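You operate a simulated robot arm through the tools that you are given. There is no shell and no other tool. Be economical: measure what you need, move in short steps, check, and stop when the job is done.

Carry out the task below with a simulated two-armed robot. There is one attempt and no reset: what you move stays moved.

JOB
Turn the step knob to off. Put the white pad on the top of the cream table away on the top of the long grey bench. Pick up the teal jacket with one hand, pass it to the other hand and put it on the top of the cream table. Stack the tin marked "seals" from the top of the wooden table on top of the tin labelled "WAX". Put the white bottle that says "wash" from the top of the steel table on the top of the orange bench and the white bottle marked "rinse" on the top of the blue chest. Put one of the steel nuts from the top of the steel table on the top of the grey bench. The order is free. Set down upright: white pad, teal jacket, white bottle.

The check looks at the end state, three seconds after you hand in, the way a careful person would. Anything else that was tipped, shoved, dropped, spilled or broken makes it a failure. A push-on lid holds only when it is set on centred and level and pressed home; a screw cap is set on level and turned clockwise until tight.

ROBOT AND FRAMES
Two 6-joint arms with two-finger grippers on one trunk, on a base that drives. Base frame: it is fixed to the floor where the robot stands at the start and does not move with it; the origin is under the middle of the robot, x ahead of it, y to its left, z up. Units: m, degrees, N and s.
The left shoulder is at the start at [0.03, 0.178, 1.138], the right one opposite. With the tool pointing down near the work surface each hand reaches from about 0.56 to 0.78 m from the robot's upright axis, wherever it stands, measured 20 degrees to its own side. Places, roughly: brown tin, green tin, orange tin [-3, -2.5, 0.75]; steel nut (6x5x3 cm) [-5.4, -3.6, 0.9]; step knob [0.5, -0.2, 1.3]; teal jacket [-4, 0.5, 1]; top drawer of the blue chest [-5.7, -4, 1.1]; top of the cream table [-0.8, 1.7, 0.8]; top of the grey bench [-2.5, -1.7, 0.8]; top of the long grey bench [-6.6, -3.2, 0.8]; top of the orange bench [-8.9, -5.9, 0.8]; white bottle [-5.25, -3.5, 1]; white pad (9x6x6 cm) [-0.7, 1.6, 0.9]. Payload 2.54 kg a hand.
The TCP of each hand is the grasp point between the finger pads, 0.03 m short of the fingertips. In the tool frame z runs along the fingers and y along their closing line. Largest opening 0.116 m; the body of the gripper starts 0.095 m behind the TCP.
Orientation is that of the tool frame in the base frame, as a unit quaternion [w, x, y, z]. With the fingers straight down and closing along the base's y, the tool's x points along the base's -x, its y along +y and its z along -z.

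CONTROLS
- The arms move only by the tool nudge_tool. It takes "left_rows", "right_rows" or both (then of equal length, played together; a hand with none holds still); each is a list of rows, each a list of 7 numbers: the closure, from 0 (fully open) to 1 (shut), then the shift along the base's x, y, z in m, then the turn, a rotation vector about the base's x, y, z in rad. In form: [[jaw, x, y, z, ax, ay, az], ...]. A call has 1 to 20 rows; each row shifts and turns the commanded pose from where the row before left it. A row lasts 0.2 s, in which the tool goes at most 0.05 m and 8.6 degrees; a call with a longer step from one row to the next is refused whole, and so is a gripper value outside its range. Where a pose cannot be reached the arm comes as near as it can. A force on the tool above 40 N (or 10 N above the force at the start of the call, whichever is more), or a blocked arm, ends the call early, and 0.2 s more pass. The fingers move at their own pace (about 0.153 m/s each) and stop on an object; they squeeze with about 22 N. The grip force told is the motor's: it shows also when the fingers shut on nothing. Time passes only in rows, and 0.2 s behind the last, so rows that do not move let the fingers close. It gives the time, the measured TCP pose, the force on the tool (base axes), the opening and the grip force at its end, in the units of the frame above (readings bear some noise), with the torque about the TCP (base axes, N m) and any sound that the robot's microphone picked up.
- Cameras (640 x 400 px; columns grow to the right, rows downward): "scene" is now at [0.0572, -0.0155, 1.8817]; the picture's right is [-0.20, -0.98, 0.00], its down [-0.63, 0.13, -0.77] and it looks along [0.75, -0.15, -0.64] (base axes); focal length 254 px, centre (320, 200). "left" rides on the left gripper at [0.069, 0.015, -0.122] in its tool frame; the picture's right is [-0.21, 0.98, 0.00], its down [-0.83, -0.18, -0.53] and it looks along [-0.52, -0.11, 0.85] (tool axes); focal length 251 px, centre (320, 200). "right" rides on the right gripper at [0.069, -0.015, -0.122] in its tool frame; the picture's right is [0.21, 0.98, 0.00], its down [-0.83, 0.18, -0.53] and it looks along [-0.52, 0.11, 0.85] (tool axes); focal length 251 px, centre (320, 200). There is no depth. A picture from a camera that has moved, and an enlarged one, comes with that camera's place and axes in the base frame and with its lens. The place of the scene camera against the robot may be out by one fixed shift of up to 0.012 m in any direction.
- camera(camera): a new picture of that camera. No time passes.
- raise_lower(by): slides the trunk up (or, below 0, down) by that many m; the arms and the scene camera ride with it, the base frame stays. It gives what a move gives, with no picture.
- steer(legs): drives the robot by 1 to 6 legs, each [ahead, left, turn to the left] in m, m and degrees, along the robot's own axes; the way and the turn of a leg run together, so that a leg with both is an arc; at most 1.5 m and 180 degrees a leg. The arms and the cameras ride along, it lands a little off, and it stops where it bumps. It gives what a move gives.
- aim_head(pan, tilt): turns the head with the scene camera to pan (to the left, within 143 degrees either way) and tilt (down, from -29 to 69), counted from straight ahead of the robot. It gives what a move gives.
- inspect(camera, box): a new picture of the part [left, top, right, bottom] of that camera's present view, enlarged. No time passes.
- sign_off(): hands the job in; it is judged then, once.

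Go step by step. Nothing tells you exact positions but the pictures and the camera data: compare them with the known pose of the tool, close in by small moves and look again before you grip or let go. The budget is 207 turns and 202 pictures, counting those below and the enlarged ones. Unless the task says otherwise, let go and move clear before handing in, and close with one line.

The tools are called after ">>>" by a JSON object that holds its "fn" and its "kwargs". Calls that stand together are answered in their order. nudge_tool: Moves the arms, as the interface text tells. Its arguments: {"type":"object","properties":{"left_rows":{"type":"array"},"right_rows":{"type":"array"}},"required":[]} The other tools are called the same way: raise_lower (by) slides the trunk up or down; steer (legs) drives the base; aim_head (pan, tilt) turns the head that bears the scene camera; camera (camera) takes a picture; inspect (camera, box) takes an enlarged picture of a part of a camera's view; sign_off () hands the job in.

At the start:

```text
t: 0.0
left_position: [0.556, 0.0727, 1.4625]
left_orientation: [-0.001, 0.0, 1.0, 0.0]
left_wrist_force: [-0.2, 0.2, -0.2]
left_wrist_torque: [0.01, -0.02, -0.01]
left_width: 0.1158
left_grasp_force: 0.0
right_position: [0.3884, -0.306, 1.5143]
right_orientation: [0.0, -0.001, 1.0, 0.0]
right_wrist_force: [0.3, 0.6, 0.5]
right_wrist_torque: [-0.01, 0.0, -0.03]
right_width: 0.116
right_grasp_force: 0.0
trunk travel left (down, up): [-0.35, 0.19]
robot x, y, heading: [0.0004, 0.0007, -0.2]
head pan, tilt: [-11.6, 39.8]
```

scene: 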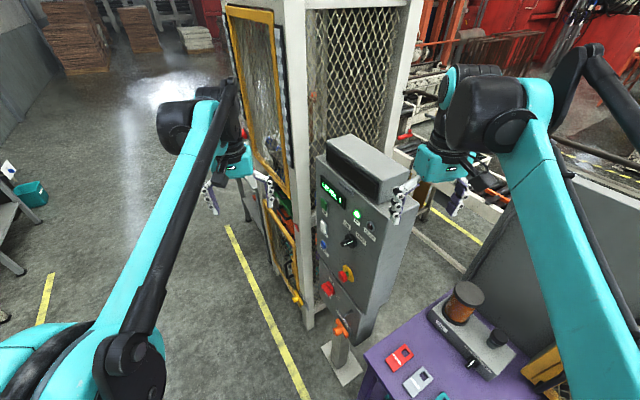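
right: 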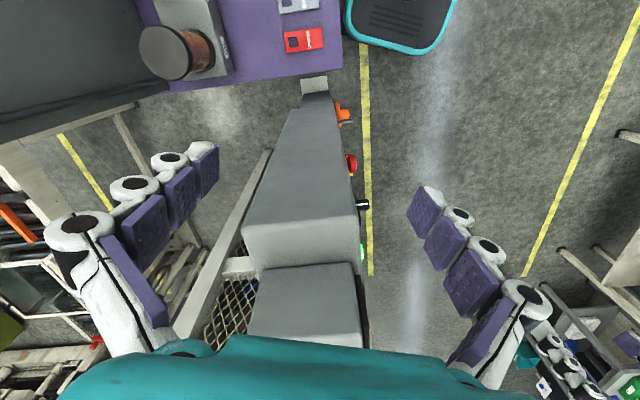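
left: 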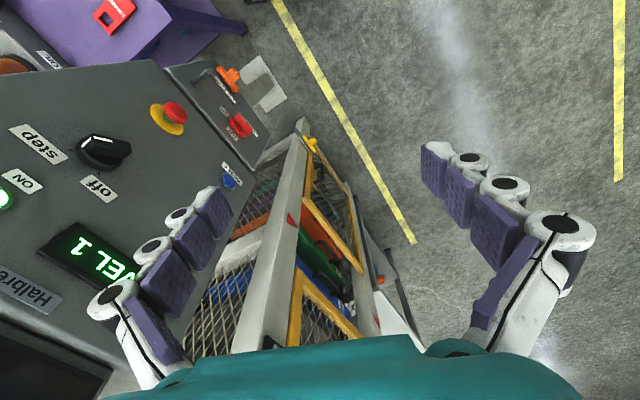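

I see a control panel with the step knob ahead of me; the knob is on the panel face that faces the robot. I'll enlarge the view to see the knob and its labels.

>>> {"fn": "inspect", "kwargs": {"camera": "scene", "box": [300, 150, 420, 310]}}

>>> {"fn": "inspect", "kwargs": {"camera": "left", "box": [0, 60, 280, 310]}}

```text
2.50 times, centred on (360, 230) of scene
camera zoom: at [0.0572, -0.0155, 1.8817], right [-0.2, -0.98, 0.0], down [-0.63, 0.13, -0.77], along [0.75, -0.15, -0.64], focal length 635 px, centre (220, 125)
```

zoom: 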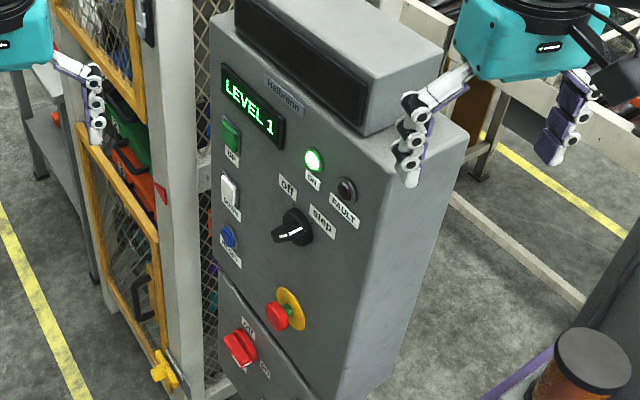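

```text
1.60 times, centred on (140, 185) of left
camera zoom: at [0.486, 0.0881, 1.5831], right [0.21, 0.98, 0.0], down [0.83, -0.18, 0.53], along [0.52, -0.11, -0.85], focal length 402 px, centre (608, 224)
```

zoom: 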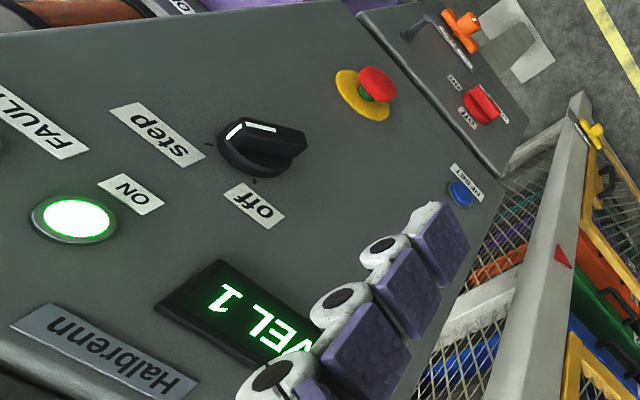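

The knob triangulates to about (0.543, -0.204, 1.284), on a vertical panel whose normal is about (-0.31, 0.95, 0). I'll drive left and turn right to face the panel, then look again.

>>> {"fn": "steer", "kwargs": {"legs": [[0, 0.8, 0], [0, 0, -72]]}}

>>> {"fn": "aim_head", "kwargs": {"pan": 10, "tilt": 30}}

>>> {"fn": "camera", "kwargs": {"camera": "scene"}}

```text
t: 7.3
left_position: [0.2542, 0.2841, 1.462]
left_orientation: [0.0, 0.578, 0.816, 0.0]
left_wrist_force: [0.8, 0.2, -0.6]
left_wrist_torque: [-0.02, 0.01, 0.01]
left_width: 0.1162
left_grasp_force: 0.0
right_position: [-0.1586, 0.3133, 1.5151]
right_orientation: [0.0, 0.577, 0.816, 0.0]
right_wrist_force: [0.4, -0.1, -0.5]
right_wrist_torque: [-0.01, 0.03, 0.0]
right_width: 0.1161
right_grasp_force: 0.0
trunk travel left (down, up): [-0.35, 0.19]
robot x, y, heading: [0.0019, 0.7844, -70.6]
head pan, tilt: [-11.6, 39.8]
```

```text
t: 8.1
left_position: [0.2545, 0.2834, 1.461]
left_orientation: [0.0, 0.578, 0.816, 0.0]
left_wrist_force: [-0.6, 0.2, -0.2]
left_wrist_torque: [-0.01, -0.02, -0.02]
left_width: 0.1157
left_grasp_force: 0.0
right_position: [-0.1599, 0.3144, 1.5142]
right_orientation: [0.0, 0.577, 0.816, 0.001]
right_wrist_force: [0.2, 0.4, 0.5]
right_wrist_torque: [0.0, -0.03, -0.02]
right_width: 0.1161
right_grasp_force: 0.0
trunk travel left (down, up): [-0.35, 0.19]
robot x, y, heading: [-0.0003, 0.7841, -70.5]
head pan, tilt: [10.0, 30.0]
```

```text
196 pictures are left
camera scene: at [0.0391, 0.7341, 1.8967], right [-0.87, -0.49, 0.0], down [-0.24, 0.44, -0.87], along [0.42, -0.75, -0.5], focal length 254 px, centre (320, 200)
```

scene: 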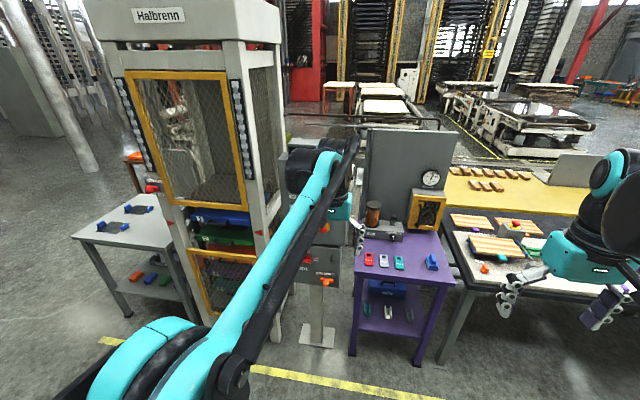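

The robot now faces the panel but its left arm hides it. I'll turn the left tool horizontal towards the panel and lower it to knob height.

>>> {"fn": "nudge_tool", "kwargs": {"left_rows": [[0, 0, 0, -0.016, -0.1355, -0.0443, 0], [0, 0, 0, -0.016, -0.1355, -0.0443, 0], [0, 0, 0, -0.016, -0.1355, -0.0443, 0], [0, 0, 0, -0.016, -0.1355, -0.0443, 0], [0, 0, 0, -0.016, -0.1355, -0.0443, 0], [0, 0, 0, -0.016, -0.1355, -0.0443, 0], [0, 0, 0, -0.016, -0.1355, -0.0443, 0], [0, 0, 0, -0.016, -0.1355, -0.0443, 0], [0, 0, 0, -0.016, -0.1355, -0.0443, 0], [0, 0, 0, -0.016, -0.1355, -0.0443, 0], [0, 0, 0, -0.016, -0.1355, -0.0443, 0]]}}

>>> {"fn": "camera", "kwargs": {"camera": "scene"}}

>>> {"fn": "camera", "kwargs": {"camera": "left"}}

```text
t: 10.5
left_position: [0.2523, 0.2745, 1.3093]
left_orientation: [0.566, 0.411, 0.578, -0.421]
left_wrist_force: [0.4, 0.1, 0.4]
left_wrist_torque: [0.02, 0.0, 0.01]
left_width: 0.1159
left_grasp_force: 0.0
left hand out of reach, approached as far as the arm can: row 11
right_position: [-0.1591, 0.3131, 1.514]
right_orientation: [0.0, 0.578, 0.816, -0.001]
right_wrist_force: [-0.4, -0.3, -0.3]
right_wrist_torque: [0.02, 0.0, 0.0]
right_width: 0.116
right_grasp_force: 0.0
trunk travel left (down, up): [-0.35, 0.19]
robot x, y, heading: [0.0035, 0.7831, -70.6]
head pan, tilt: [10.0, 30.0]
```

```text
195 pictures are left
camera scene: at [0.039, 0.7329, 1.8967], right [-0.87, -0.49, 0.0], down [-0.24, 0.44, -0.87], along [0.42, -0.75, -0.5], focal length 254 px, centre (320, 200)
```

scene: 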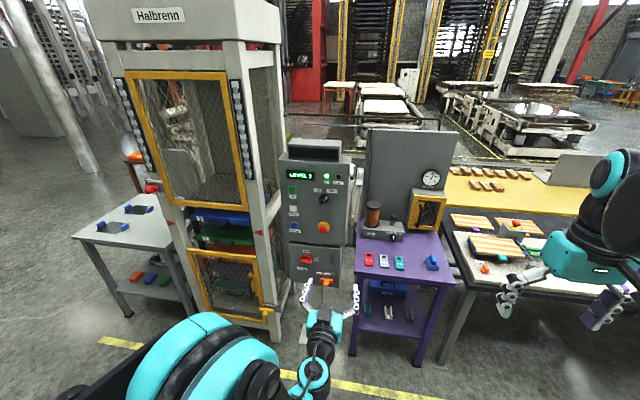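

```text
194 pictures are left
camera left: at [0.2274, 0.3936, 1.2412], right [0.93, 0.3, 0.19], down [-0.32, 0.45, 0.83], along [0.17, -0.84, 0.52], focal length 251 px, centre (320, 200)
```

left: 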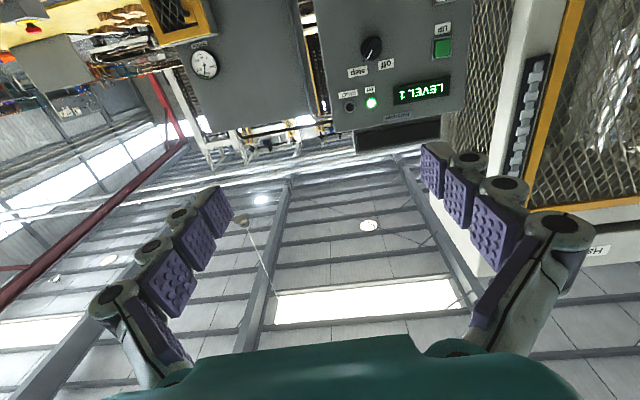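

The left tool is now level and faces the panel. I'll zoom on the knob from both cameras.

>>> {"fn": "inspect", "kwargs": {"camera": "scene", "box": [280, 140, 360, 270]}}

>>> {"fn": "inspect", "kwargs": {"camera": "left", "box": [320, 0, 480, 150]}}

```text
3.08 times, centred on (320, 205) of scene
camera zoom: at [0.039, 0.7329, 1.8967], right [-0.87, -0.49, 0.0], down [-0.24, 0.44, -0.87], along [0.42, -0.75, -0.5], focal length 781 px, centre (320, 185)
```

zoom: 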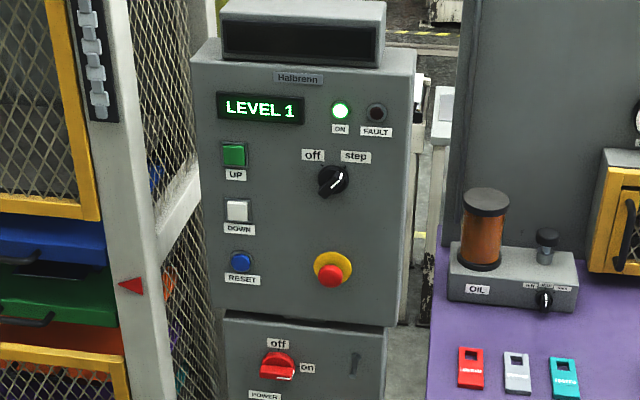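

```text
2.67 times, centred on (400, 75) of left
camera zoom: at [0.2274, 0.3936, 1.2412], right [0.93, 0.3, 0.19], down [-0.32, 0.45, 0.83], along [0.17, -0.84, 0.52], focal length 670 px, centre (107, 533)
```

zoom: 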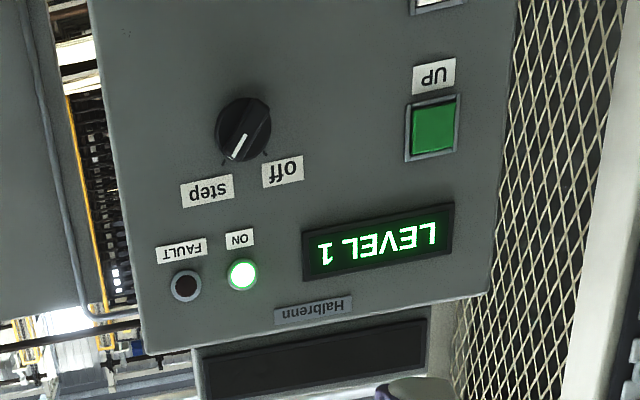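

The knob now points at "step", about 40° right of vertical, and "off" is about 40° left of vertical. So I need a counter-clockwise turn of about 80°. I'll drive 0.40 m closer and then roll the hand to match the bar.

>>> {"fn": "steer", "kwargs": {"legs": [[0.4, 0, 0]]}}

>>> {"fn": "nudge_tool", "kwargs": {"left_rows": [[0, 0.022, 0.008, -0.006, 0.0434, -0.133, 0], [0, 0.022, 0.008, -0.006, 0.0434, -0.133, 0], [0, 0.022, 0.008, -0.006, 0.0434, -0.133, 0], [0, 0.022, 0.008, -0.006, 0.0434, -0.133, 0], [0, 0.022, 0.008, -0.006, 0.0434, -0.133, 0], [0, 0, 0, 0, 0, 0, 0]]}}

>>> {"fn": "camera", "kwargs": {"camera": "scene"}}

>>> {"fn": "camera", "kwargs": {"camera": "left"}}

```text
t: 13.0
left_position: [0.3823, -0.1074, 1.3112]
left_orientation: [0.565, 0.411, 0.578, -0.422]
left_wrist_force: [-0.1, -0.4, 0.5]
left_wrist_torque: [-0.04, -0.01, 0.02]
left_width: 0.1161
left_grasp_force: 0.1
right_position: [-0.0295, -0.064, 1.5144]
right_orientation: [0.0, 0.581, 0.814, 0.0]
right_wrist_force: [-0.1, -0.7, 0.2]
right_wrist_torque: [-0.03, -0.02, 0.01]
right_width: 0.1162
right_grasp_force: 0.1
trunk travel left (down, up): [-0.35, 0.19]
robot x, y, heading: [0.1337, 0.4032, -71.0]
head pan, tilt: [10.0, 30.0]
```

```text
t: 14.4
left_position: [0.4786, -0.0828, 1.3162]
left_orientation: [0.666, 0.563, 0.43, -0.233]
left_wrist_force: [-0.4, -0.5, 0.3]
left_wrist_torque: [-0.05, 0.0, -0.02]
left_width: 0.1161
left_grasp_force: 0.0
left hand out of reach, approached as far as the arm can: row 1, 2, 3, 4, 5
right_position: [-0.0302, -0.0644, 1.5149]
right_orientation: [0.0, 0.581, 0.814, -0.001]
right_wrist_force: [-0.1, -0.4, -0.2]
right_wrist_torque: [0.02, 0.0, 0.02]
right_width: 0.1161
right_grasp_force: 0.2
trunk travel left (down, up): [-0.35, 0.19]
robot x, y, heading: [0.1347, 0.4019, -70.9]
head pan, tilt: [10.0, 30.0]
```

```text
191 pictures are left
camera scene: at [0.1711, 0.3546, 1.8967], right [-0.87, -0.49, 0.0], down [-0.24, 0.44, -0.87], along [0.42, -0.76, -0.5], focal length 254 px, centre (320, 200)
```

scene: 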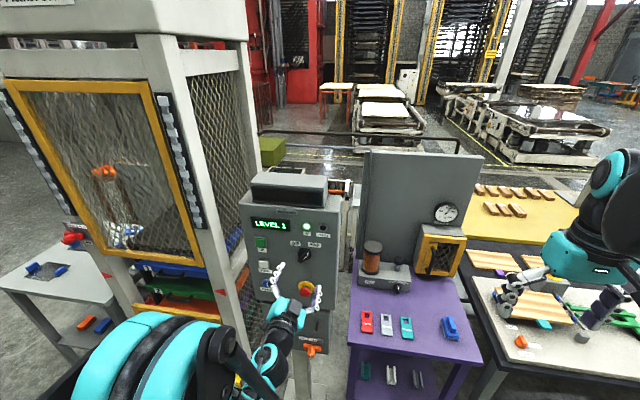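

```text
190 pictures are left
camera left: at [0.4885, 0.0488, 1.266], right [0.66, 0.22, 0.72], down [-0.74, 0.32, 0.59], along [-0.1, -0.92, 0.37], focal length 251 px, centre (320, 200)
```

left: 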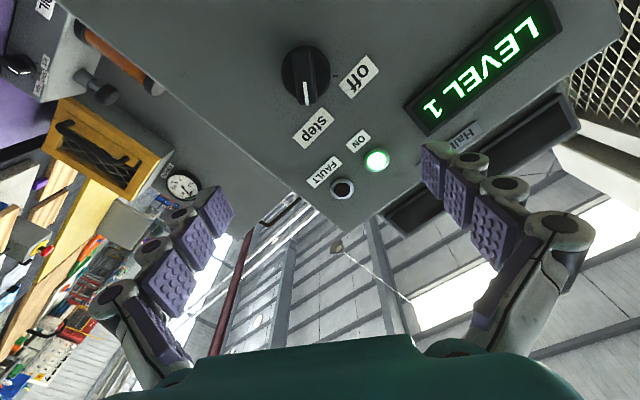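

The bar lies in line with the tool, and the knob is at about (0.546, -0.222, 1.274). I'll move most of the way and check.

>>> {"fn": "nudge_tool", "kwargs": {"left_rows": [[0, 0.012, -0.022, -0.008, 0, 0, 0], [0, 0.012, -0.022, -0.008, 0, 0, 0], [0, 0.012, -0.022, -0.008, 0, 0, 0], [0, 0.012, -0.022, -0.008, 0, 0, 0], [0, 0, 0, 0, 0, 0, 0]]}}

>>> {"fn": "camera", "kwargs": {"camera": "left"}}

```text
t: 15.6
left_position: [0.5219, -0.166, 1.2871]
left_orientation: [0.667, 0.563, 0.43, -0.232]
left_wrist_force: [0.7, 0.6, -0.4]
left_wrist_torque: [0.0, -0.01, 0.0]
left_width: 0.1159
left_grasp_force: 0.1
left hand out of reach, approached as far as the arm can: row 2
right_position: [-0.0309, -0.0626, 1.5161]
right_orientation: [0.0, 0.58, 0.814, -0.001]
right_wrist_force: [-0.5, 0.3, 0.0]
right_wrist_torque: [-0.07, 0.01, -0.04]
right_width: 0.1161
right_grasp_force: 0.1
trunk travel left (down, up): [-0.35, 0.19]
robot x, y, heading: [0.1311, 0.4054, -70.8]
head pan, tilt: [10.0, 30.0]
```

```text
189 pictures are left
camera left: at [0.5323, -0.0342, 1.2381], right [0.66, 0.22, 0.72], down [-0.74, 0.32, 0.59], along [-0.1, -0.92, 0.37], focal length 251 px, centre (320, 200)
```

left: 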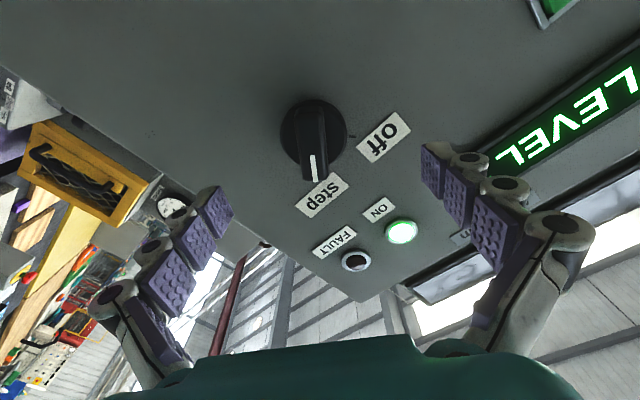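

The hand is nearly on the axis, about 1 cm high. I'll advance the last 5 cm and close on the bar.

>>> {"fn": "nudge_tool", "kwargs": {"left_rows": [[0.3, 0.006, -0.015, -0.006, 0, 0, 0], [0.5, 0.006, -0.015, -0.006, 0, 0, 0], [0.5, 0.006, -0.0155, 0, 0, 0, 0], [0.5, 0, 0, 0, 0, 0, 0]]}}

>>> {"fn": "camera", "kwargs": {"camera": "left"}}

```text
t: 16.4
left_position: [0.5368, -0.1942, 1.278]
left_orientation: [0.668, 0.56, 0.43, -0.233]
left_wrist_force: [-12.6, 41.0, -8.0]
left_wrist_torque: [-0.18, -0.01, -0.41]
left_width: 0.0465
left_grasp_force: 45.2
right_position: [-0.0312, -0.0564, 1.517]
right_orientation: [0.003, 0.579, 0.815, -0.001]
right_wrist_force: [-0.1, -0.1, -0.7]
right_wrist_torque: [0.02, -0.01, 0.01]
right_width: 0.1159
right_grasp_force: 0.1
trunk travel left (down, up): [-0.35, 0.19]
robot x, y, heading: [0.1366, 0.4013, -71.0]
head pan, tilt: [10.0, 30.0]
stopped in row 3 (left hand): the force on the tool passed its limit at 65 N (the readings are from after the stop); the commanded pose is now the measured one
```

```text
188 pictures are left
camera left: at [0.5459, -0.0623, 1.2283], right [0.66, 0.22, 0.72], down [-0.74, 0.32, 0.59], along [-0.1, -0.92, 0.37], focal length 251 px, centre (320, 200)
```

left: 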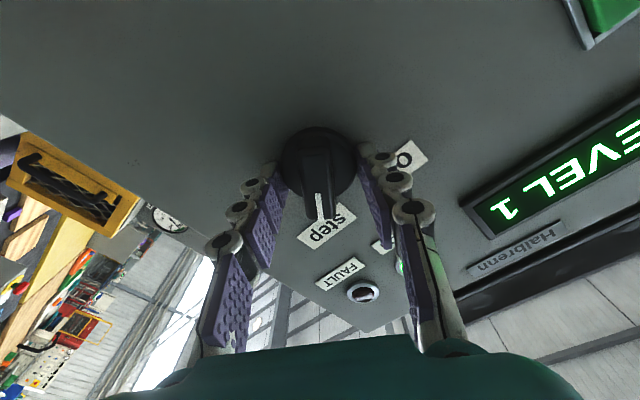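

The tips touched the disc of the knob. I'll open slightly, back off about 8 mm and close on the bar itself.

>>> {"fn": "nudge_tool", "kwargs": {"left_rows": [[0.4, -0.0025, 0.0075, 0, 0, 0, 0], [0.4, 0, 0, 0, 0, 0, 0], [1, 0, 0, 0, 0, 0, 0], [1, 0, 0, 0, 0, 0, 0], [1, 0, 0, 0, 0, 0, 0]]}}

>>> {"fn": "camera", "kwargs": {"camera": "left"}}

```text
t: 17.6
left_position: [0.5367, -0.1926, 1.2759]
left_orientation: [0.668, 0.561, 0.431, -0.232]
left_wrist_force: [9.9, -1.1, 20.9]
left_wrist_torque: [-0.31, -0.11, 0.63]
left_width: 0.0463
left_grasp_force: 44.8
right_position: [-0.0296, -0.0624, 1.5166]
right_orientation: [0.001, 0.579, 0.815, -0.001]
right_wrist_force: [-0.2, 0.4, 0.6]
right_wrist_torque: [-0.03, 0.0, 0.01]
right_width: 0.1159
right_grasp_force: 0.1
trunk travel left (down, up): [-0.35, 0.19]
robot x, y, heading: [0.1346, 0.4052, -71.0]
head pan, tilt: [10.0, 30.0]
```

```text
187 pictures are left
camera left: at [0.5467, -0.0613, 1.2265], right [0.66, 0.22, 0.72], down [-0.74, 0.32, 0.59], along [-0.1, -0.92, 0.37], focal length 251 px, centre (320, 200)
```

left: 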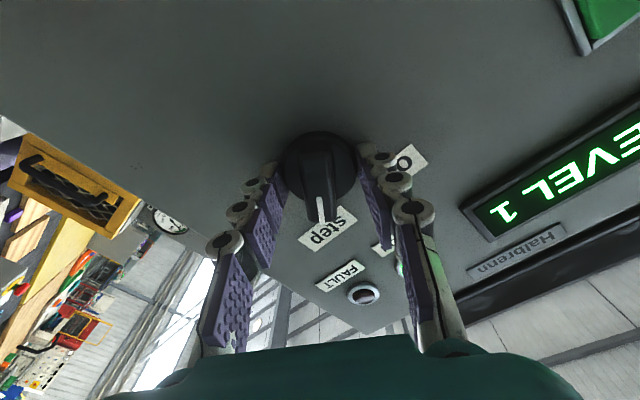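

The fingers hold the round disc of the knob, centred. I'll try turning counter-clockwise with this grip.

>>> {"fn": "nudge_tool", "kwargs": {"left_rows": [[1, 0, 0, 0, -0.0434, 0.133, 0], [1, 0, 0, 0, -0.0434, 0.133, 0], [1, 0, 0, 0, -0.0434, 0.133, 0], [1, 0, 0, 0, -0.0434, 0.133, 0], [1, 0, 0, 0, 0, 0, 0]]}}

>>> {"fn": "camera", "kwargs": {"camera": "left"}}

```text
t: 18.8
left_position: [0.5371, -0.1913, 1.2766]
left_orientation: [0.576, 0.421, 0.569, -0.409]
left_wrist_force: [11.2, 6.5, 10.8]
left_wrist_torque: [-0.35, -0.09, 0.74]
left_width: 0.046
left_grasp_force: 45.1
right_position: [-0.0288, -0.0628, 1.5151]
right_orientation: [0.0, 0.58, 0.814, 0.0]
right_wrist_force: [1.7, 0.2, 0.6]
right_wrist_torque: [0.02, 0.01, 0.02]
right_width: 0.116
right_grasp_force: 0.0
trunk travel left (down, up): [-0.35, 0.19]
robot x, y, heading: [0.1329, 0.4051, -70.9]
head pan, tilt: [10.0, 30.0]
```

```text
186 pictures are left
camera left: at [0.5152, -0.0711, 1.207], right [0.92, 0.3, 0.24], down [-0.35, 0.44, 0.82], along [0.14, -0.84, 0.52], focal length 251 px, centre (320, 200)
```

left: 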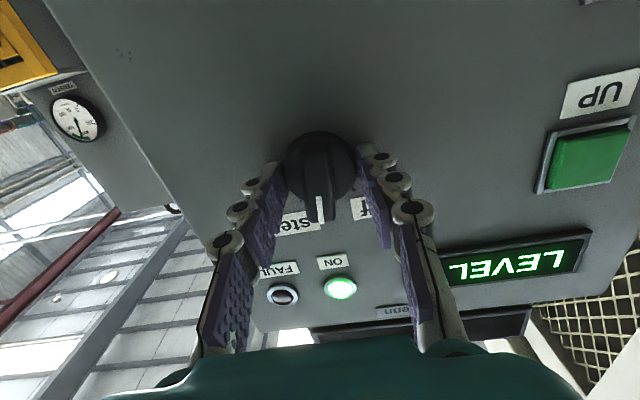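

The knob is turning with the hand and the pointer is now between the marks. I'll continue to "off".

>>> {"fn": "nudge_tool", "kwargs": {"left_rows": [[1, 0, 0, 0, -0.0434, 0.133, 0], [1, 0, 0, 0, -0.0434, 0.133, 0], [1, 0, 0, 0, -0.0434, 0.133, 0], [1, 0, 0, 0, -0.0434, 0.133, 0], [1, 0, 0, 0, -0.0434, 0.133, 0], [1, 0, 0, 0, 0, 0, 0]]}}

>>> {"fn": "camera", "kwargs": {"camera": "left"}}

```text
t: 20.2
left_position: [0.5374, -0.1922, 1.2758]
left_orientation: [0.401, 0.202, 0.678, -0.582]
left_wrist_force: [9.9, 20.2, -7.5]
left_wrist_torque: [0.05, 0.0, 0.95]
left_width: 0.0457
left_grasp_force: 45.0
right_position: [-0.0274, -0.0609, 1.5163]
right_orientation: [0.0, 0.58, 0.814, -0.001]
right_wrist_force: [-0.5, 0.0, 0.4]
right_wrist_torque: [-0.02, 0.02, -0.01]
right_width: 0.116
right_grasp_force: 0.0
trunk travel left (down, up): [-0.35, 0.19]
robot x, y, heading: [0.1339, 0.4026, -70.8]
head pan, tilt: [10.0, 30.0]
```

```text
185 pictures are left
camera left: at [0.4698, -0.0857, 1.2119], right [0.85, 0.28, -0.45], down [0.19, 0.62, 0.76], along [0.49, -0.73, 0.48], focal length 251 px, centre (320, 200)
```

left: 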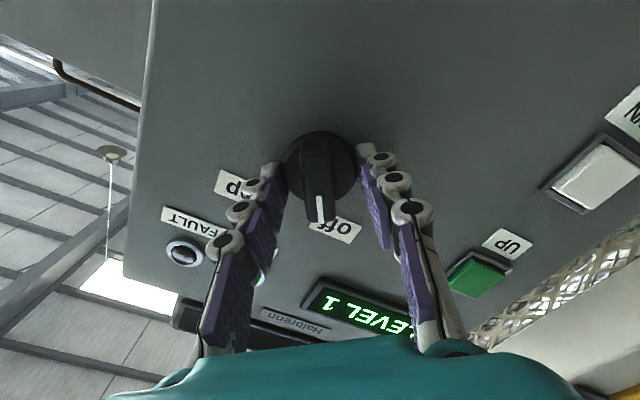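

The pointer sits at "off". I'll release, back away and check.

>>> {"fn": "nudge_tool", "kwargs": {"left_rows": [[0, 0, 0, 0, 0, 0, 0], [0, -0.013, 0.038, 0, 0, 0, 0], [0, -0.013, 0.038, 0, 0, 0, 0], [0, 0, 0, 0, 0, 0, 0]]}}

>>> {"fn": "camera", "kwargs": {"camera": "left"}}

>>> {"fn": "inspect", "kwargs": {"camera": "scene", "box": [240, 200, 360, 290]}}

```text
t: 21.2
left_position: [0.5119, -0.126, 1.2896]
left_orientation: [0.4, 0.203, 0.68, -0.579]
left_wrist_force: [0.9, 0.6, -0.2]
left_wrist_torque: [0.02, -0.02, -0.01]
left_width: 0.1159
left_grasp_force: 0.1
left hand out of reach, approached as far as the arm can: row 3
right_position: [-0.03, -0.0652, 1.5136]
right_orientation: [0.0, 0.58, 0.815, 0.0]
right_wrist_force: [0.2, -0.8, 0.5]
right_wrist_torque: [-0.02, 0.03, 0.03]
right_width: 0.1159
right_grasp_force: 0.0
trunk travel left (down, up): [-0.35, 0.19]
robot x, y, heading: [0.1361, 0.4051, -71.1]
head pan, tilt: [10.0, 30.0]
```

```text
184 pictures are left
camera left: at [0.4446, -0.0195, 1.227], right [0.85, 0.28, -0.44], down [0.19, 0.62, 0.76], along [0.49, -0.73, 0.47], focal length 251 px, centre (320, 200)
```

left: 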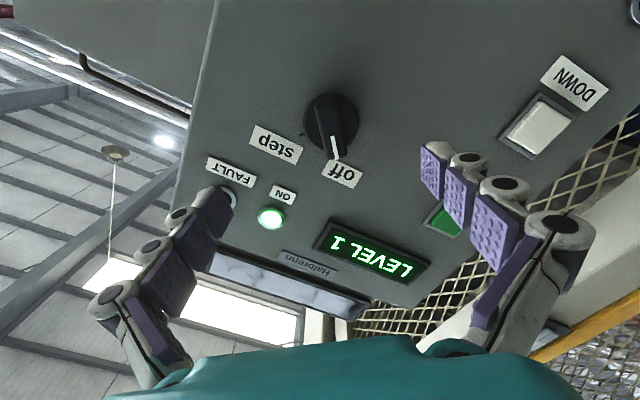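

```text
4.44 times, centred on (300, 245) of scene
camera zoom: at [0.1721, 0.3536, 1.8966], right [-0.87, -0.49, 0.0], down [-0.24, 0.44, -0.87], along [0.42, -0.76, -0.5], focal length 1128 px, centre (409, 0)
```

zoom: 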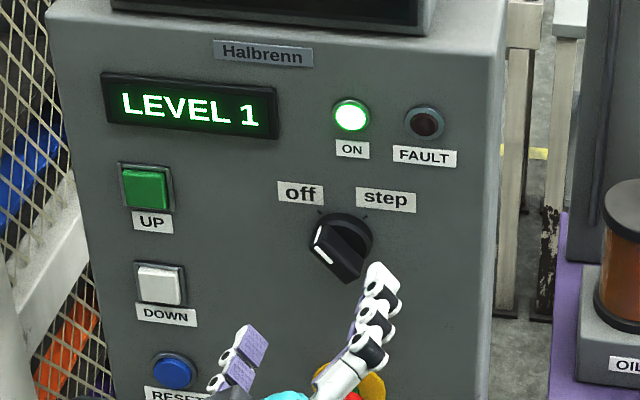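

>>> {"fn": "inspect", "kwargs": {"camera": "left", "box": [270, 70, 400, 200]}}

```text
3.08 times, centred on (335, 135) of left
camera zoom: at [0.4446, -0.0195, 1.227], right [0.85, 0.28, -0.44], down [0.19, 0.62, 0.76], along [0.49, -0.73, 0.47], focal length 774 px, centre (274, 400)
```

zoom: 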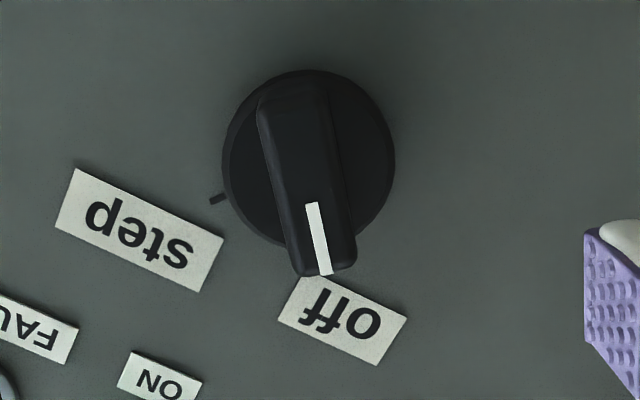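

The knob now points to "off", turned by about 74° in total. Next I'll back off, return the left hand to pointing down, and turn towards the cream table.

>>> {"fn": "steer", "kwargs": {"legs": [[-0.35, 0, 0]]}}

>>> {"fn": "nudge_tool", "kwargs": {"left_rows": [[0, 0, 0, 0.01, 0.0434, -0.133, 0], [0, 0, 0, 0.01, 0.0434, -0.133, 0], [0, 0, 0, 0.01, 0.0434, -0.133, 0], [0, 0, 0, 0.01, 0.0434, -0.133, 0], [0, 0, 0, 0.01, 0.1355, 0.0443, 0], [0, 0, 0, 0.01, 0.1355, 0.0443, 0], [0, 0, 0, 0.01, 0.1355, 0.0443, 0], [0, 0, 0, 0.01, 0.1355, 0.0443, 0], [0, 0, 0, 0.01, 0.1355, 0.0443, 0], [0, 0, 0, 0.01, 0.1355, 0.0443, 0], [0, 0, 0, 0.01, 0.1355, 0.0443, 0], [0, 0, 0, 0.01, 0.1355, 0.0443, 0], [0, 0, 0, 0.01, 0.1355, 0.0443, 0], [0, 0, 0, 0.01, 0.1355, 0.0443, 0], [0, 0, 0, 0.01, 0.1355, 0.0443, 0]]}}

>>> {"fn": "steer", "kwargs": {"legs": [[0, 0, -160]]}}

>>> {"fn": "aim_head", "kwargs": {"pan": 0, "tilt": 40}}

>>> {"fn": "camera", "kwargs": {"camera": "scene"}}

```text
t: 23.5
left_position: [0.3934, 0.2095, 1.291]
left_orientation: [0.399, 0.204, 0.679, -0.581]
left_wrist_force: [0.2, 1.4, -0.4]
left_wrist_torque: [0.0, 0.02, 0.0]
left_width: 0.116
left_grasp_force: 0.2
right_position: [-0.1464, 0.2706, 1.5145]
right_orientation: [0.0, 0.582, 0.813, 0.0]
right_wrist_force: [0.4, -0.2, 0.1]
right_wrist_torque: [-0.03, 0.04, 0.01]
right_width: 0.116
right_grasp_force: 0.0
trunk travel left (down, up): [-0.35, 0.19]
robot x, y, heading: [0.0171, 0.7426, -71.1]
head pan, tilt: [10.0, 30.0]
```

```text
t: 26.7
left_position: [0.4838, 0.2562, 1.4355]
left_orientation: [-0.035, 0.504, 0.852, -0.138]
left_wrist_force: [0.6, -0.7, 0.4]
left_wrist_torque: [0.01, 0.0, -0.03]
left_width: 0.1161
left_grasp_force: 0.0
left hand out of reach, approached as far as the arm can: row 5, 7, 8, 9, 10, 11, 12, 13, 14, 15
right_position: [-0.1438, 0.2715, 1.5137]
right_orientation: [-0.002, 0.581, 0.814, 0.0]
right_wrist_force: [0.3, -0.1, 1.3]
right_wrist_torque: [0.04, 0.05, -0.01]
right_width: 0.116
right_grasp_force: 0.1
trunk travel left (down, up): [-0.35, 0.19]
robot x, y, heading: [0.0193, 0.7405, -71.3]
head pan, tilt: [10.0, 30.0]
```

```text
t: 33.8
left_position: [-0.5634, 1.0721, 1.4369]
left_orientation: [-0.141, 0.915, -0.378, 0.015]
left_wrist_force: [-0.3, 0.0, 0.4]
left_wrist_torque: [0.01, 0.0, -0.02]
left_width: 0.1161
left_grasp_force: 0.1
right_position: [0.0425, 1.2345, 1.5142]
right_orientation: [0.0, 0.888, -0.46, 0.0]
right_wrist_force: [0.0, -0.2, 0.6]
right_wrist_torque: [0.02, -0.01, 0.0]
right_width: 0.116
right_grasp_force: 0.1
trunk travel left (down, up): [-0.35, 0.19]
robot x, y, heading: [0.0194, 0.7415, 125.4]
head pan, tilt: [10.0, 30.0]
```

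```text
t: 34.5
left_position: [-0.5634, 1.0716, 1.4364]
left_orientation: [-0.14, 0.915, -0.379, 0.015]
left_wrist_force: [-0.5, 0.7, -0.4]
left_wrist_torque: [0.0, -0.01, 0.01]
left_width: 0.1159
left_grasp_force: 0.0
right_position: [0.0426, 1.2338, 1.5152]
right_orientation: [0.0, 0.888, -0.459, 0.001]
right_wrist_force: [0.0, 0.2, 0.6]
right_wrist_torque: [-0.02, 0.03, 0.01]
right_width: 0.116
right_grasp_force: 0.1
trunk travel left (down, up): [-0.35, 0.19]
robot x, y, heading: [0.0143, 0.7378, 125.5]
head pan, tilt: [0.0, 40.0]
```

```text
181 pictures are left
camera scene: at [-0.0106, 0.786, 1.8814], right [0.82, 0.58, 0.0], down [0.37, -0.52, -0.77], along [-0.44, 0.62, -0.64], focal length 254 px, centre (320, 200)
```

scene: 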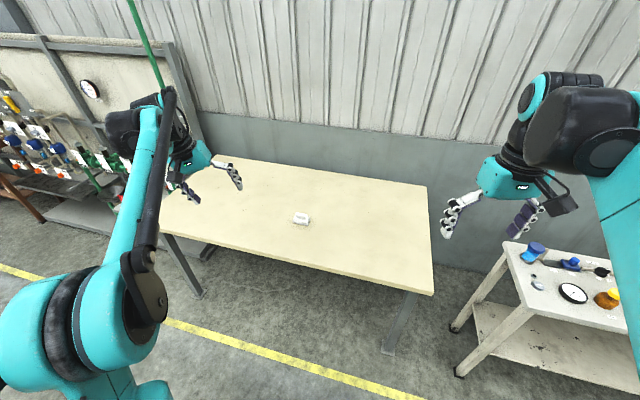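

The white pad is on the cream table at about (-0.715, 1.587), and the table's front edge faces heading 108°. I'll straighten the left hand and drive in so the pad is 20° to my left.

>>> {"fn": "nudge_tool", "kwargs": {"left_rows": [[0, 0, 0, 0, -0.079, 0.052, -0.056], [0, 0, 0, 0, -0.079, 0.052, -0.056], [0, 0, 0, 0, -0.079, 0.052, -0.056], [0, 0, 0, 0, 0, 0, 0]]}}

>>> {"fn": "steer", "kwargs": {"legs": [[0, 0, -17.5], [0.4, 0.2, 0]]}}

>>> {"fn": "camera", "kwargs": {"camera": "scene"}}

>>> {"fn": "camera", "kwargs": {"camera": "left"}}

```text
t: 35.5
left_position: [-0.5628, 1.0718, 1.4385]
left_orientation: [-0.137, 0.88, -0.455, 0.032]
left_wrist_force: [0.7, -1.2, -0.6]
left_wrist_torque: [-0.02, 0.03, 0.02]
left_width: 0.1161
left_grasp_force: 0.1
left hand out of reach, approached as far as the arm can: row 1, 2, 3
right_position: [0.0427, 1.2351, 1.5153]
right_orientation: [0.0, 0.888, -0.46, 0.0]
right_wrist_force: [1.4, 0.3, 0.1]
right_wrist_torque: [0.02, 0.0, 0.03]
right_width: 0.1158
right_grasp_force: 0.1
trunk travel left (down, up): [-0.35, 0.19]
robot x, y, heading: [0.0209, 0.7379, 125.4]
head pan, tilt: [0.0, 40.0]
```

```text
t: 39.2
left_position: [-0.7557, 1.5395, 1.4364]
left_orientation: [-0.13, 0.804, -0.578, 0.052]
left_wrist_force: [-0.1, -1.2, -1.1]
left_wrist_torque: [0.02, -0.02, -0.03]
left_width: 0.116
left_grasp_force: 0.1
right_position: [-0.1289, 1.5201, 1.5142]
right_orientation: [0.001, 0.812, -0.584, 0.0]
right_wrist_force: [0.4, 0.6, -1.1]
right_wrist_torque: [-0.01, -0.01, 0.03]
right_width: 0.116
right_grasp_force: 0.0
trunk travel left (down, up): [-0.35, 0.19]
robot x, y, heading: [-0.2956, 1.0544, 108.4]
head pan, tilt: [0.0, 40.0]
```

```text
180 pictures are left
camera scene: at [-0.3104, 1.1077, 1.8813], right [0.95, 0.32, 0.0], down [0.2, -0.61, -0.77], along [-0.24, 0.73, -0.64], focal length 254 px, centre (320, 200)
```

scene: 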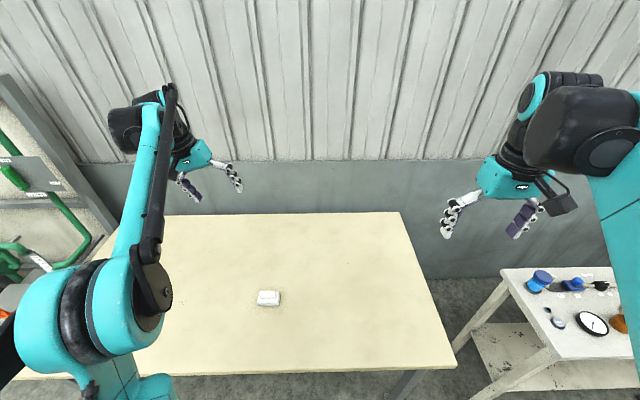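

```text
179 pictures are left
camera left: at [-0.7755, 1.4516, 1.5455], right [-0.96, -0.09, -0.25], down [-0.23, 0.75, 0.62], along [0.13, 0.65, -0.75], focal length 251 px, centre (320, 200)
```

left: 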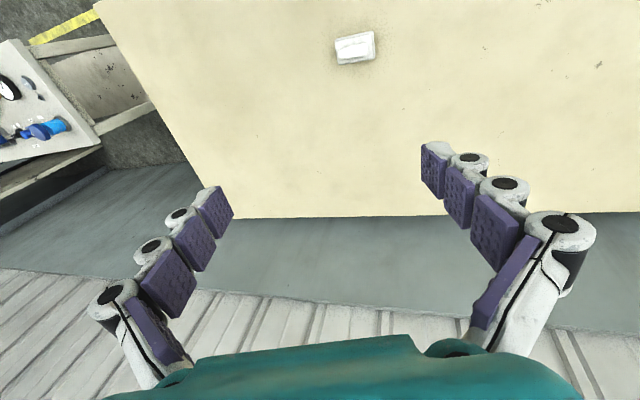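

The pad is at about (-0.71, 1.585). I'll lower the left hand over it while correcting its tilt, then look.

>>> {"fn": "nudge_tool", "kwargs": {"left_rows": [[0, 0.008, 0.007, -0.045, -0.025, 0.0395, 0], [0, 0.008, 0.007, -0.045, -0.025, 0.0395, 0], [0, 0.008, 0.007, -0.045, -0.025, 0.0395, 0], [0, 0.008, 0.007, -0.045, -0.025, 0.0395, 0], [0, 0.008, 0.007, -0.045, -0.025, 0.0395, 0], [0, 0.008, 0.007, -0.045, -0.025, 0.0395, 0], [0, 0, 0, 0, 0, 0, 0]]}}

>>> {"fn": "camera", "kwargs": {"camera": "left"}}

>>> {"fn": "inspect", "kwargs": {"camera": "scene", "box": [220, 260, 320, 330]}}

```text
t: 40.8
left_position: [-0.7059, 1.5791, 1.1648]
left_orientation: [-0.13, 0.803, -0.579, 0.054]
left_wrist_force: [0.1, -0.2, -0.1]
left_wrist_torque: [0.03, 0.0, 0.02]
left_width: 0.116
left_grasp_force: 0.1
left hand out of reach, approached as far as the arm can: row 2, 4, 6
right_position: [-0.1288, 1.5192, 1.5145]
right_orientation: [0.0, 0.812, -0.584, 0.0]
right_wrist_force: [-0.4, 0.5, -0.9]
right_wrist_torque: [-0.01, 0.01, 0.03]
right_width: 0.116
right_grasp_force: 0.1
trunk travel left (down, up): [-0.35, 0.19]
robot x, y, heading: [-0.296, 1.0581, 108.4]
head pan, tilt: [0.0, 40.0]
```

```text
178 pictures are left
camera left: at [-0.7259, 1.4922, 1.2741], right [-0.96, -0.09, -0.25], down [-0.23, 0.76, 0.61], along [0.14, 0.65, -0.75], focal length 251 px, centre (320, 200)
```

left: 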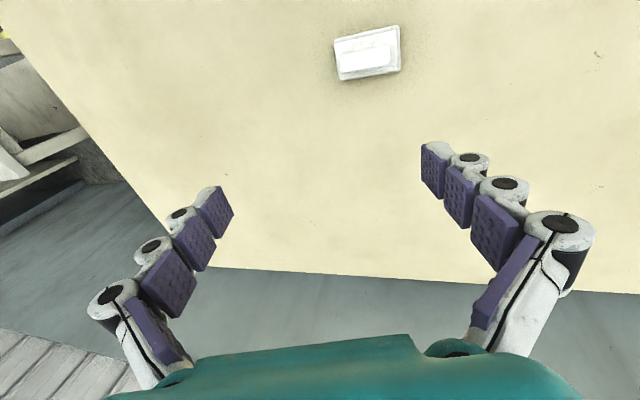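

```text
5.71 times, centred on (270, 295) of scene
camera zoom: at [-0.3101, 1.1067, 1.8814], right [0.95, 0.32, 0.0], down [0.2, -0.61, -0.77], along [-0.24, 0.73, -0.64], focal length 1451 px, centre (606, -343)
```

zoom: 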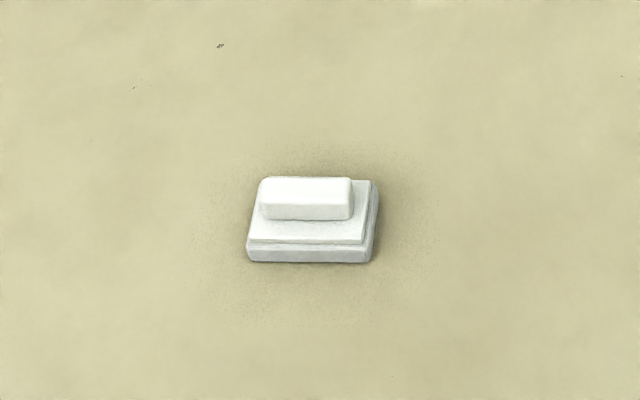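

The pad has a raised handle on top, about 7 cm long, and I can grip it along its length. The left wrist is tilted 16° and resists correction, so I'll test which turns free it.

>>> {"fn": "nudge_tool", "kwargs": {"left_rows": [[0, 0, 0, 0, -0.06, 0.1, 0], [0, 0, 0, 0, 0, 0, 0.14], [0, 0, 0, 0, 0, 0, 0.14], [0, 0, 0, 0, -0.06, 0.1, 0], [0, 0, 0, 0, -0.06, 0.1, 0], [0, 0, 0, 0, 0, 0, 0]]}}

```text
t: 42.2
left_position: [-0.708, 1.5803, 1.1667]
left_orientation: [-0.132, 0.82, -0.554, 0.051]
left_wrist_force: [0.8, 0.0, 0.0]
left_wrist_torque: [0.02, -0.01, -0.03]
left_width: 0.1162
left_grasp_force: 0.1
left hand out of reach, approached as far as the arm can: row 1, 2, 3, 4, 5
right_position: [-0.1291, 1.5203, 1.5152]
right_orientation: [0.0, 0.812, -0.584, 0.0]
right_wrist_force: [-0.7, -0.3, 0.8]
right_wrist_torque: [-0.03, 0.03, 0.01]
right_width: 0.1161
right_grasp_force: 0.1
trunk travel left (down, up): [-0.35, 0.19]
robot x, y, heading: [-0.2955, 1.0505, 108.6]
head pan, tilt: [0.0, 40.0]
```

>>> {"fn": "nudge_tool", "kwargs": {"left_rows": [[0, 0, 0, 0.02, 0.133, 0.044, 0], [0, 0, 0, 0.02, 0.133, 0.044, 0], [0, 0, 0, 0.02, 0.133, 0.044, 0], [0, 0, 0, 0.0, 0.133, 0.044, 0], [0, 0, 0, 0, 0, 0, 0]]}}

>>> {"fn": "nudge_tool", "kwargs": {"left_rows": [[0, 0, 0, 0, -0.06, 0.12, 0], [0, 0, 0, 0, -0.06, 0.12, 0], [0, 0, 0, 0, -0.06, 0.12, 0], [0, 0, 0, 0, 0, 0, 0]]}}

>>> {"fn": "camera", "kwargs": {"camera": "scene"}}

```text
t: 43.4
left_position: [-0.7082, 1.5813, 1.2276]
left_orientation: [-0.293, 0.759, -0.557, -0.168]
left_wrist_force: [-0.2, -0.4, 0.6]
left_wrist_torque: [0.02, -0.01, 0.0]
left_width: 0.116
left_grasp_force: 0.1
right_position: [-0.1294, 1.5207, 1.5145]
right_orientation: [0.0, 0.812, -0.584, 0.0]
right_wrist_force: [-0.7, 0.7, -0.7]
right_wrist_torque: [-0.02, 0.02, 0.05]
right_width: 0.116
right_grasp_force: 0.1
trunk travel left (down, up): [-0.35, 0.19]
robot x, y, heading: [-0.2953, 1.0534, 108.7]
head pan, tilt: [0.0, 40.0]
```

```text
t: 44.4
left_position: [-0.7173, 1.5762, 1.2277]
left_orientation: [-0.219, 0.75, -0.589, -0.207]
left_wrist_force: [-0.3, -0.5, 0.1]
left_wrist_torque: [-0.02, -0.01, 0.03]
left_width: 0.1162
left_grasp_force: 0.0
left hand out of reach, approached as far as the arm can: row 2, 3
right_position: [-0.1278, 1.5195, 1.5157]
right_orientation: [0.0, 0.812, -0.584, 0.0]
right_wrist_force: [0.4, 1.0, 0.6]
right_wrist_torque: [0.0, 0.0, -0.01]
right_width: 0.1162
right_grasp_force: 0.0
trunk travel left (down, up): [-0.35, 0.19]
robot x, y, heading: [-0.297, 1.0529, 108.3]
head pan, tilt: [0.0, 40.0]
```

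```text
176 pictures are left
camera scene: at [-0.3103, 1.1077, 1.8813], right [0.95, 0.32, 0.0], down [0.2, -0.61, -0.77], along [-0.24, 0.73, -0.64], focal length 254 px, centre (320, 200)
```

scene: 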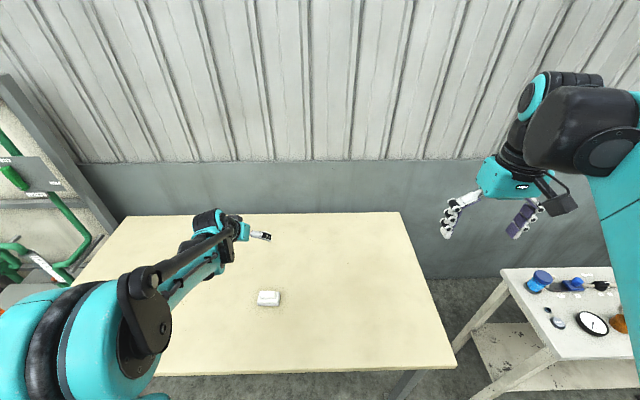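

The wrist responds when pitched, so it seems stuck near a joint limit out at this side. I'll bring the hand inboard and up to its start-like position and straighten it there.

>>> {"fn": "nudge_tool", "kwargs": {"left_rows": [[0, 0.032, 0.011, 0.035, 0, 0, 0], [0, 0.032, 0.011, 0.035, 0, 0, 0], [0, 0.032, 0.011, 0.035, 0, 0, 0], [0, 0.032, 0.011, 0.035, 0, 0, 0], [0, 0.032, 0.011, 0.035, 0, 0, 0], [0, 0.032, 0.011, 0.035, 0, 0, 0], [0, 0, 0, 0, -0.121, -0.016, 0.016], [0, 0, 0, 0, -0.121, -0.016, 0.016], [0, 0, 0, 0, -0.121, -0.016, 0.016], [0, 0, 0, 0, -0.121, -0.016, 0.016], [0, 0, 0, 0, -0.121, -0.016, 0.016], [0, 0, 0, 0, 0, 0, 0]]}}

>>> {"fn": "camera", "kwargs": {"camera": "scene"}}

```text
t: 47.0
left_position: [-0.6624, 1.5848, 1.4292]
left_orientation: [-0.14, 0.802, -0.579, 0.035]
left_wrist_force: [0.2, -0.6, -0.7]
left_wrist_torque: [0.0, 0.05, -0.02]
left_width: 0.1161
left_grasp_force: 0.1
left hand out of reach, approached as far as the arm can: row 1, 2, 3, 4, 5, 6, 7, 8, 9, 10, 11
right_position: [-0.1286, 1.5195, 1.5141]
right_orientation: [0.0, 0.811, -0.584, 0.001]
right_wrist_force: [0.3, 0.3, 0.1]
right_wrist_torque: [0.03, 0.03, 0.04]
right_width: 0.1162
right_grasp_force: 0.1
trunk travel left (down, up): [-0.35, 0.19]
robot x, y, heading: [-0.2932, 1.0528, 108.5]
head pan, tilt: [0.0, 40.0]
```

```text
175 pictures are left
camera scene: at [-0.31, 1.1065, 1.8814], right [0.95, 0.32, 0.0], down [0.2, -0.61, -0.77], along [-0.24, 0.73, -0.64], focal length 254 px, centre (320, 200)
```

scene: 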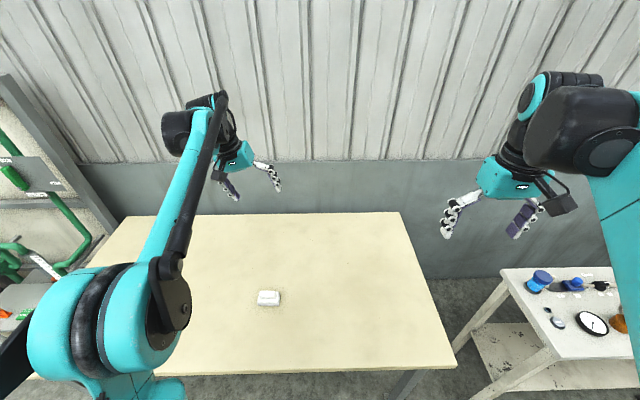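

Moving inboard is also blocked, so I'll retrace my earlier path. I'll pitch the left tool up to horizontal, go inboard to where I first pitched it, and then pitch down again.

>>> {"fn": "nudge_tool", "kwargs": {"left_rows": [[0, 0, 0, -0.011, 0.136, 0.045, 0], [0, 0, 0, -0.011, 0.136, 0.045, 0], [0, 0, 0, -0.011, 0.136, 0.045, 0], [0, 0, 0, -0.011, 0.136, 0.045, 0], [0, 0, 0, -0.011, 0.136, 0.045, 0], [0, 0, 0, -0.011, 0.136, 0.045, 0], [0, 0, 0, -0.011, 0.136, 0.045, 0], [0, 0, 0, -0.011, 0.136, 0.045, 0], [0, 0, 0, -0.011, 0.136, 0.045, 0], [0, 0, 0, -0.011, 0.136, 0.045, 0], [0, 0, 0, 0, 0, 0, 0]]}}

>>> {"fn": "camera", "kwargs": {"camera": "scene"}}

```text
t: 49.4
left_position: [-0.6624, 1.5843, 1.32]
left_orientation: [-0.485, 0.525, -0.488, -0.501]
left_wrist_force: [-0.3, -0.1, -0.1]
left_wrist_torque: [-0.02, -0.01, 0.01]
left_width: 0.1158
left_grasp_force: 0.0
right_position: [-0.1284, 1.5182, 1.5158]
right_orientation: [0.0, 0.812, -0.584, 0.0]
right_wrist_force: [-0.7, -0.4, 0.8]
right_wrist_torque: [0.06, 0.02, -0.02]
right_width: 0.1161
right_grasp_force: 0.0
trunk travel left (down, up): [-0.35, 0.19]
robot x, y, heading: [-0.2966, 1.0555, 108.3]
head pan, tilt: [0.0, 40.0]
```

```text
174 pictures are left
camera scene: at [-0.3095, 1.1064, 1.8814], right [0.95, 0.32, 0.0], down [0.2, -0.61, -0.77], along [-0.24, 0.73, -0.64], focal length 254 px, centre (320, 200)
```

scene: 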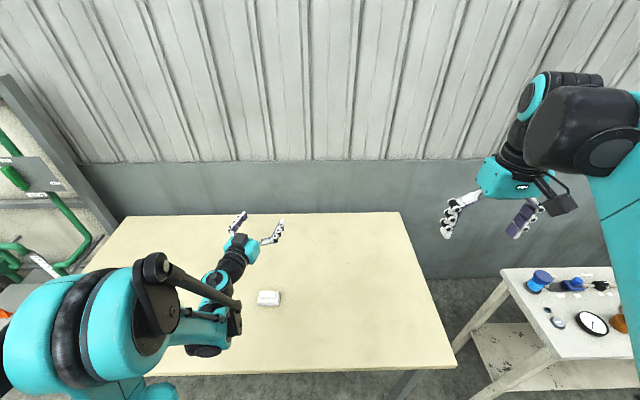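

>>> {"fn": "nudge_tool", "kwargs": {"left_rows": [[0, 0, 0, 0, 0, 0, 0.13], [0, 0, 0, 0, 0, 0, 0.13], [0, 0.036, 0.012, 0, 0, 0, 0], [0, 0.036, 0.012, 0, 0, 0, 0], [0, 0.036, 0.012, 0, 0, 0, 0], [0, 0, 0, 0, 0, 0, 0]]}}

>>> {"fn": "camera", "kwargs": {"camera": "scene"}}

```text
t: 50.8
left_position: [-0.5536, 1.6221, 1.3156]
left_orientation: [-0.417, 0.583, -0.416, -0.559]
left_wrist_force: [-1.4, -0.1, -0.1]
left_wrist_torque: [-0.03, 0.0, 0.01]
left_width: 0.1161
left_grasp_force: 0.1
left hand out of reach, approached as far as the arm can: row 2
right_position: [-0.1291, 1.519, 1.5153]
right_orientation: [0.0, 0.812, -0.584, 0.0]
right_wrist_force: [0.0, -0.1, 0.4]
right_wrist_torque: [0.04, -0.02, 0.01]
right_width: 0.1158
right_grasp_force: 0.0
trunk travel left (down, up): [-0.35, 0.19]
robot x, y, heading: [-0.2971, 1.0555, 108.4]
head pan, tilt: [0.0, 40.0]
```

```text
173 pictures are left
camera scene: at [-0.3113, 1.1074, 1.8813], right [0.95, 0.32, 0.0], down [0.2, -0.61, -0.77], along [-0.24, 0.73, -0.64], focal length 254 px, centre (320, 200)
```

scene: 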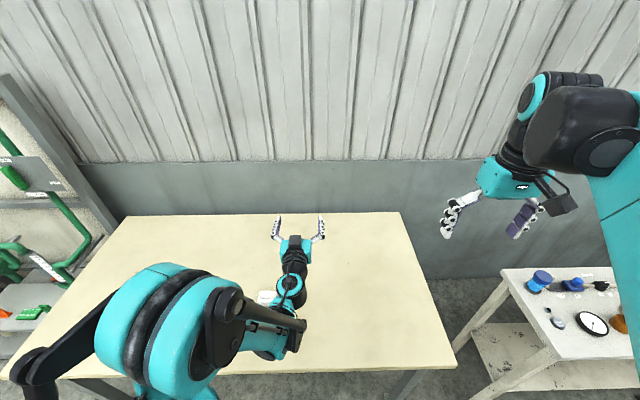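

Now the tool faces straight ahead and is inboard, as in the first approach. I'll pitch it down here.

>>> {"fn": "nudge_tool", "kwargs": {"left_rows": [[0, 0, 0, 0.012, -0.136, -0.045, 0], [0, 0, 0, 0.012, -0.136, -0.045, 0], [0, 0, 0, 0.012, -0.136, -0.045, 0], [0, 0, 0, 0.012, -0.136, -0.045, 0], [0, 0, 0, 0.012, -0.136, -0.045, 0], [0, 0, 0, 0.012, -0.136, -0.045, 0], [0, 0, 0, 0.012, -0.136, -0.045, 0], [0, 0, 0, 0.012, -0.136, -0.045, 0], [0, 0, 0, 0.012, -0.136, -0.045, 0], [0, 0, 0, 0.012, -0.136, -0.045, 0], [0, 0, 0, 0.012, -0.136, -0.045, 0], [0, 0, 0, 0, 0, 0, 0]]}}

>>> {"fn": "camera", "kwargs": {"camera": "scene"}}

```text
t: 53.4
left_position: [-0.5559, 1.6195, 1.4473]
left_orientation: [0.007, 0.817, -0.577, 0.016]
left_wrist_force: [0.6, -0.7, 0.4]
left_wrist_torque: [0.02, 0.05, -0.01]
left_width: 0.1162
left_grasp_force: 0.0
right_position: [-0.1289, 1.5176, 1.5143]
right_orientation: [0.0, 0.811, -0.585, -0.001]
right_wrist_force: [-0.1, 0.3, -0.1]
right_wrist_torque: [-0.01, 0.01, 0.01]
right_width: 0.1161
right_grasp_force: 0.1
trunk travel left (down, up): [-0.35, 0.19]
robot x, y, heading: [-0.2973, 1.0512, 108.7]
head pan, tilt: [0.0, 40.0]
```

```text
172 pictures are left
camera scene: at [-0.3099, 1.1059, 1.8814], right [0.95, 0.32, 0.0], down [0.2, -0.61, -0.77], along [-0.24, 0.73, -0.64], focal length 254 px, centre (320, 200)
```

scene: 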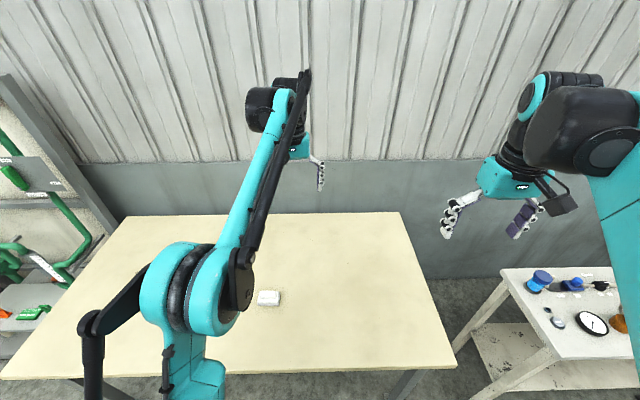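

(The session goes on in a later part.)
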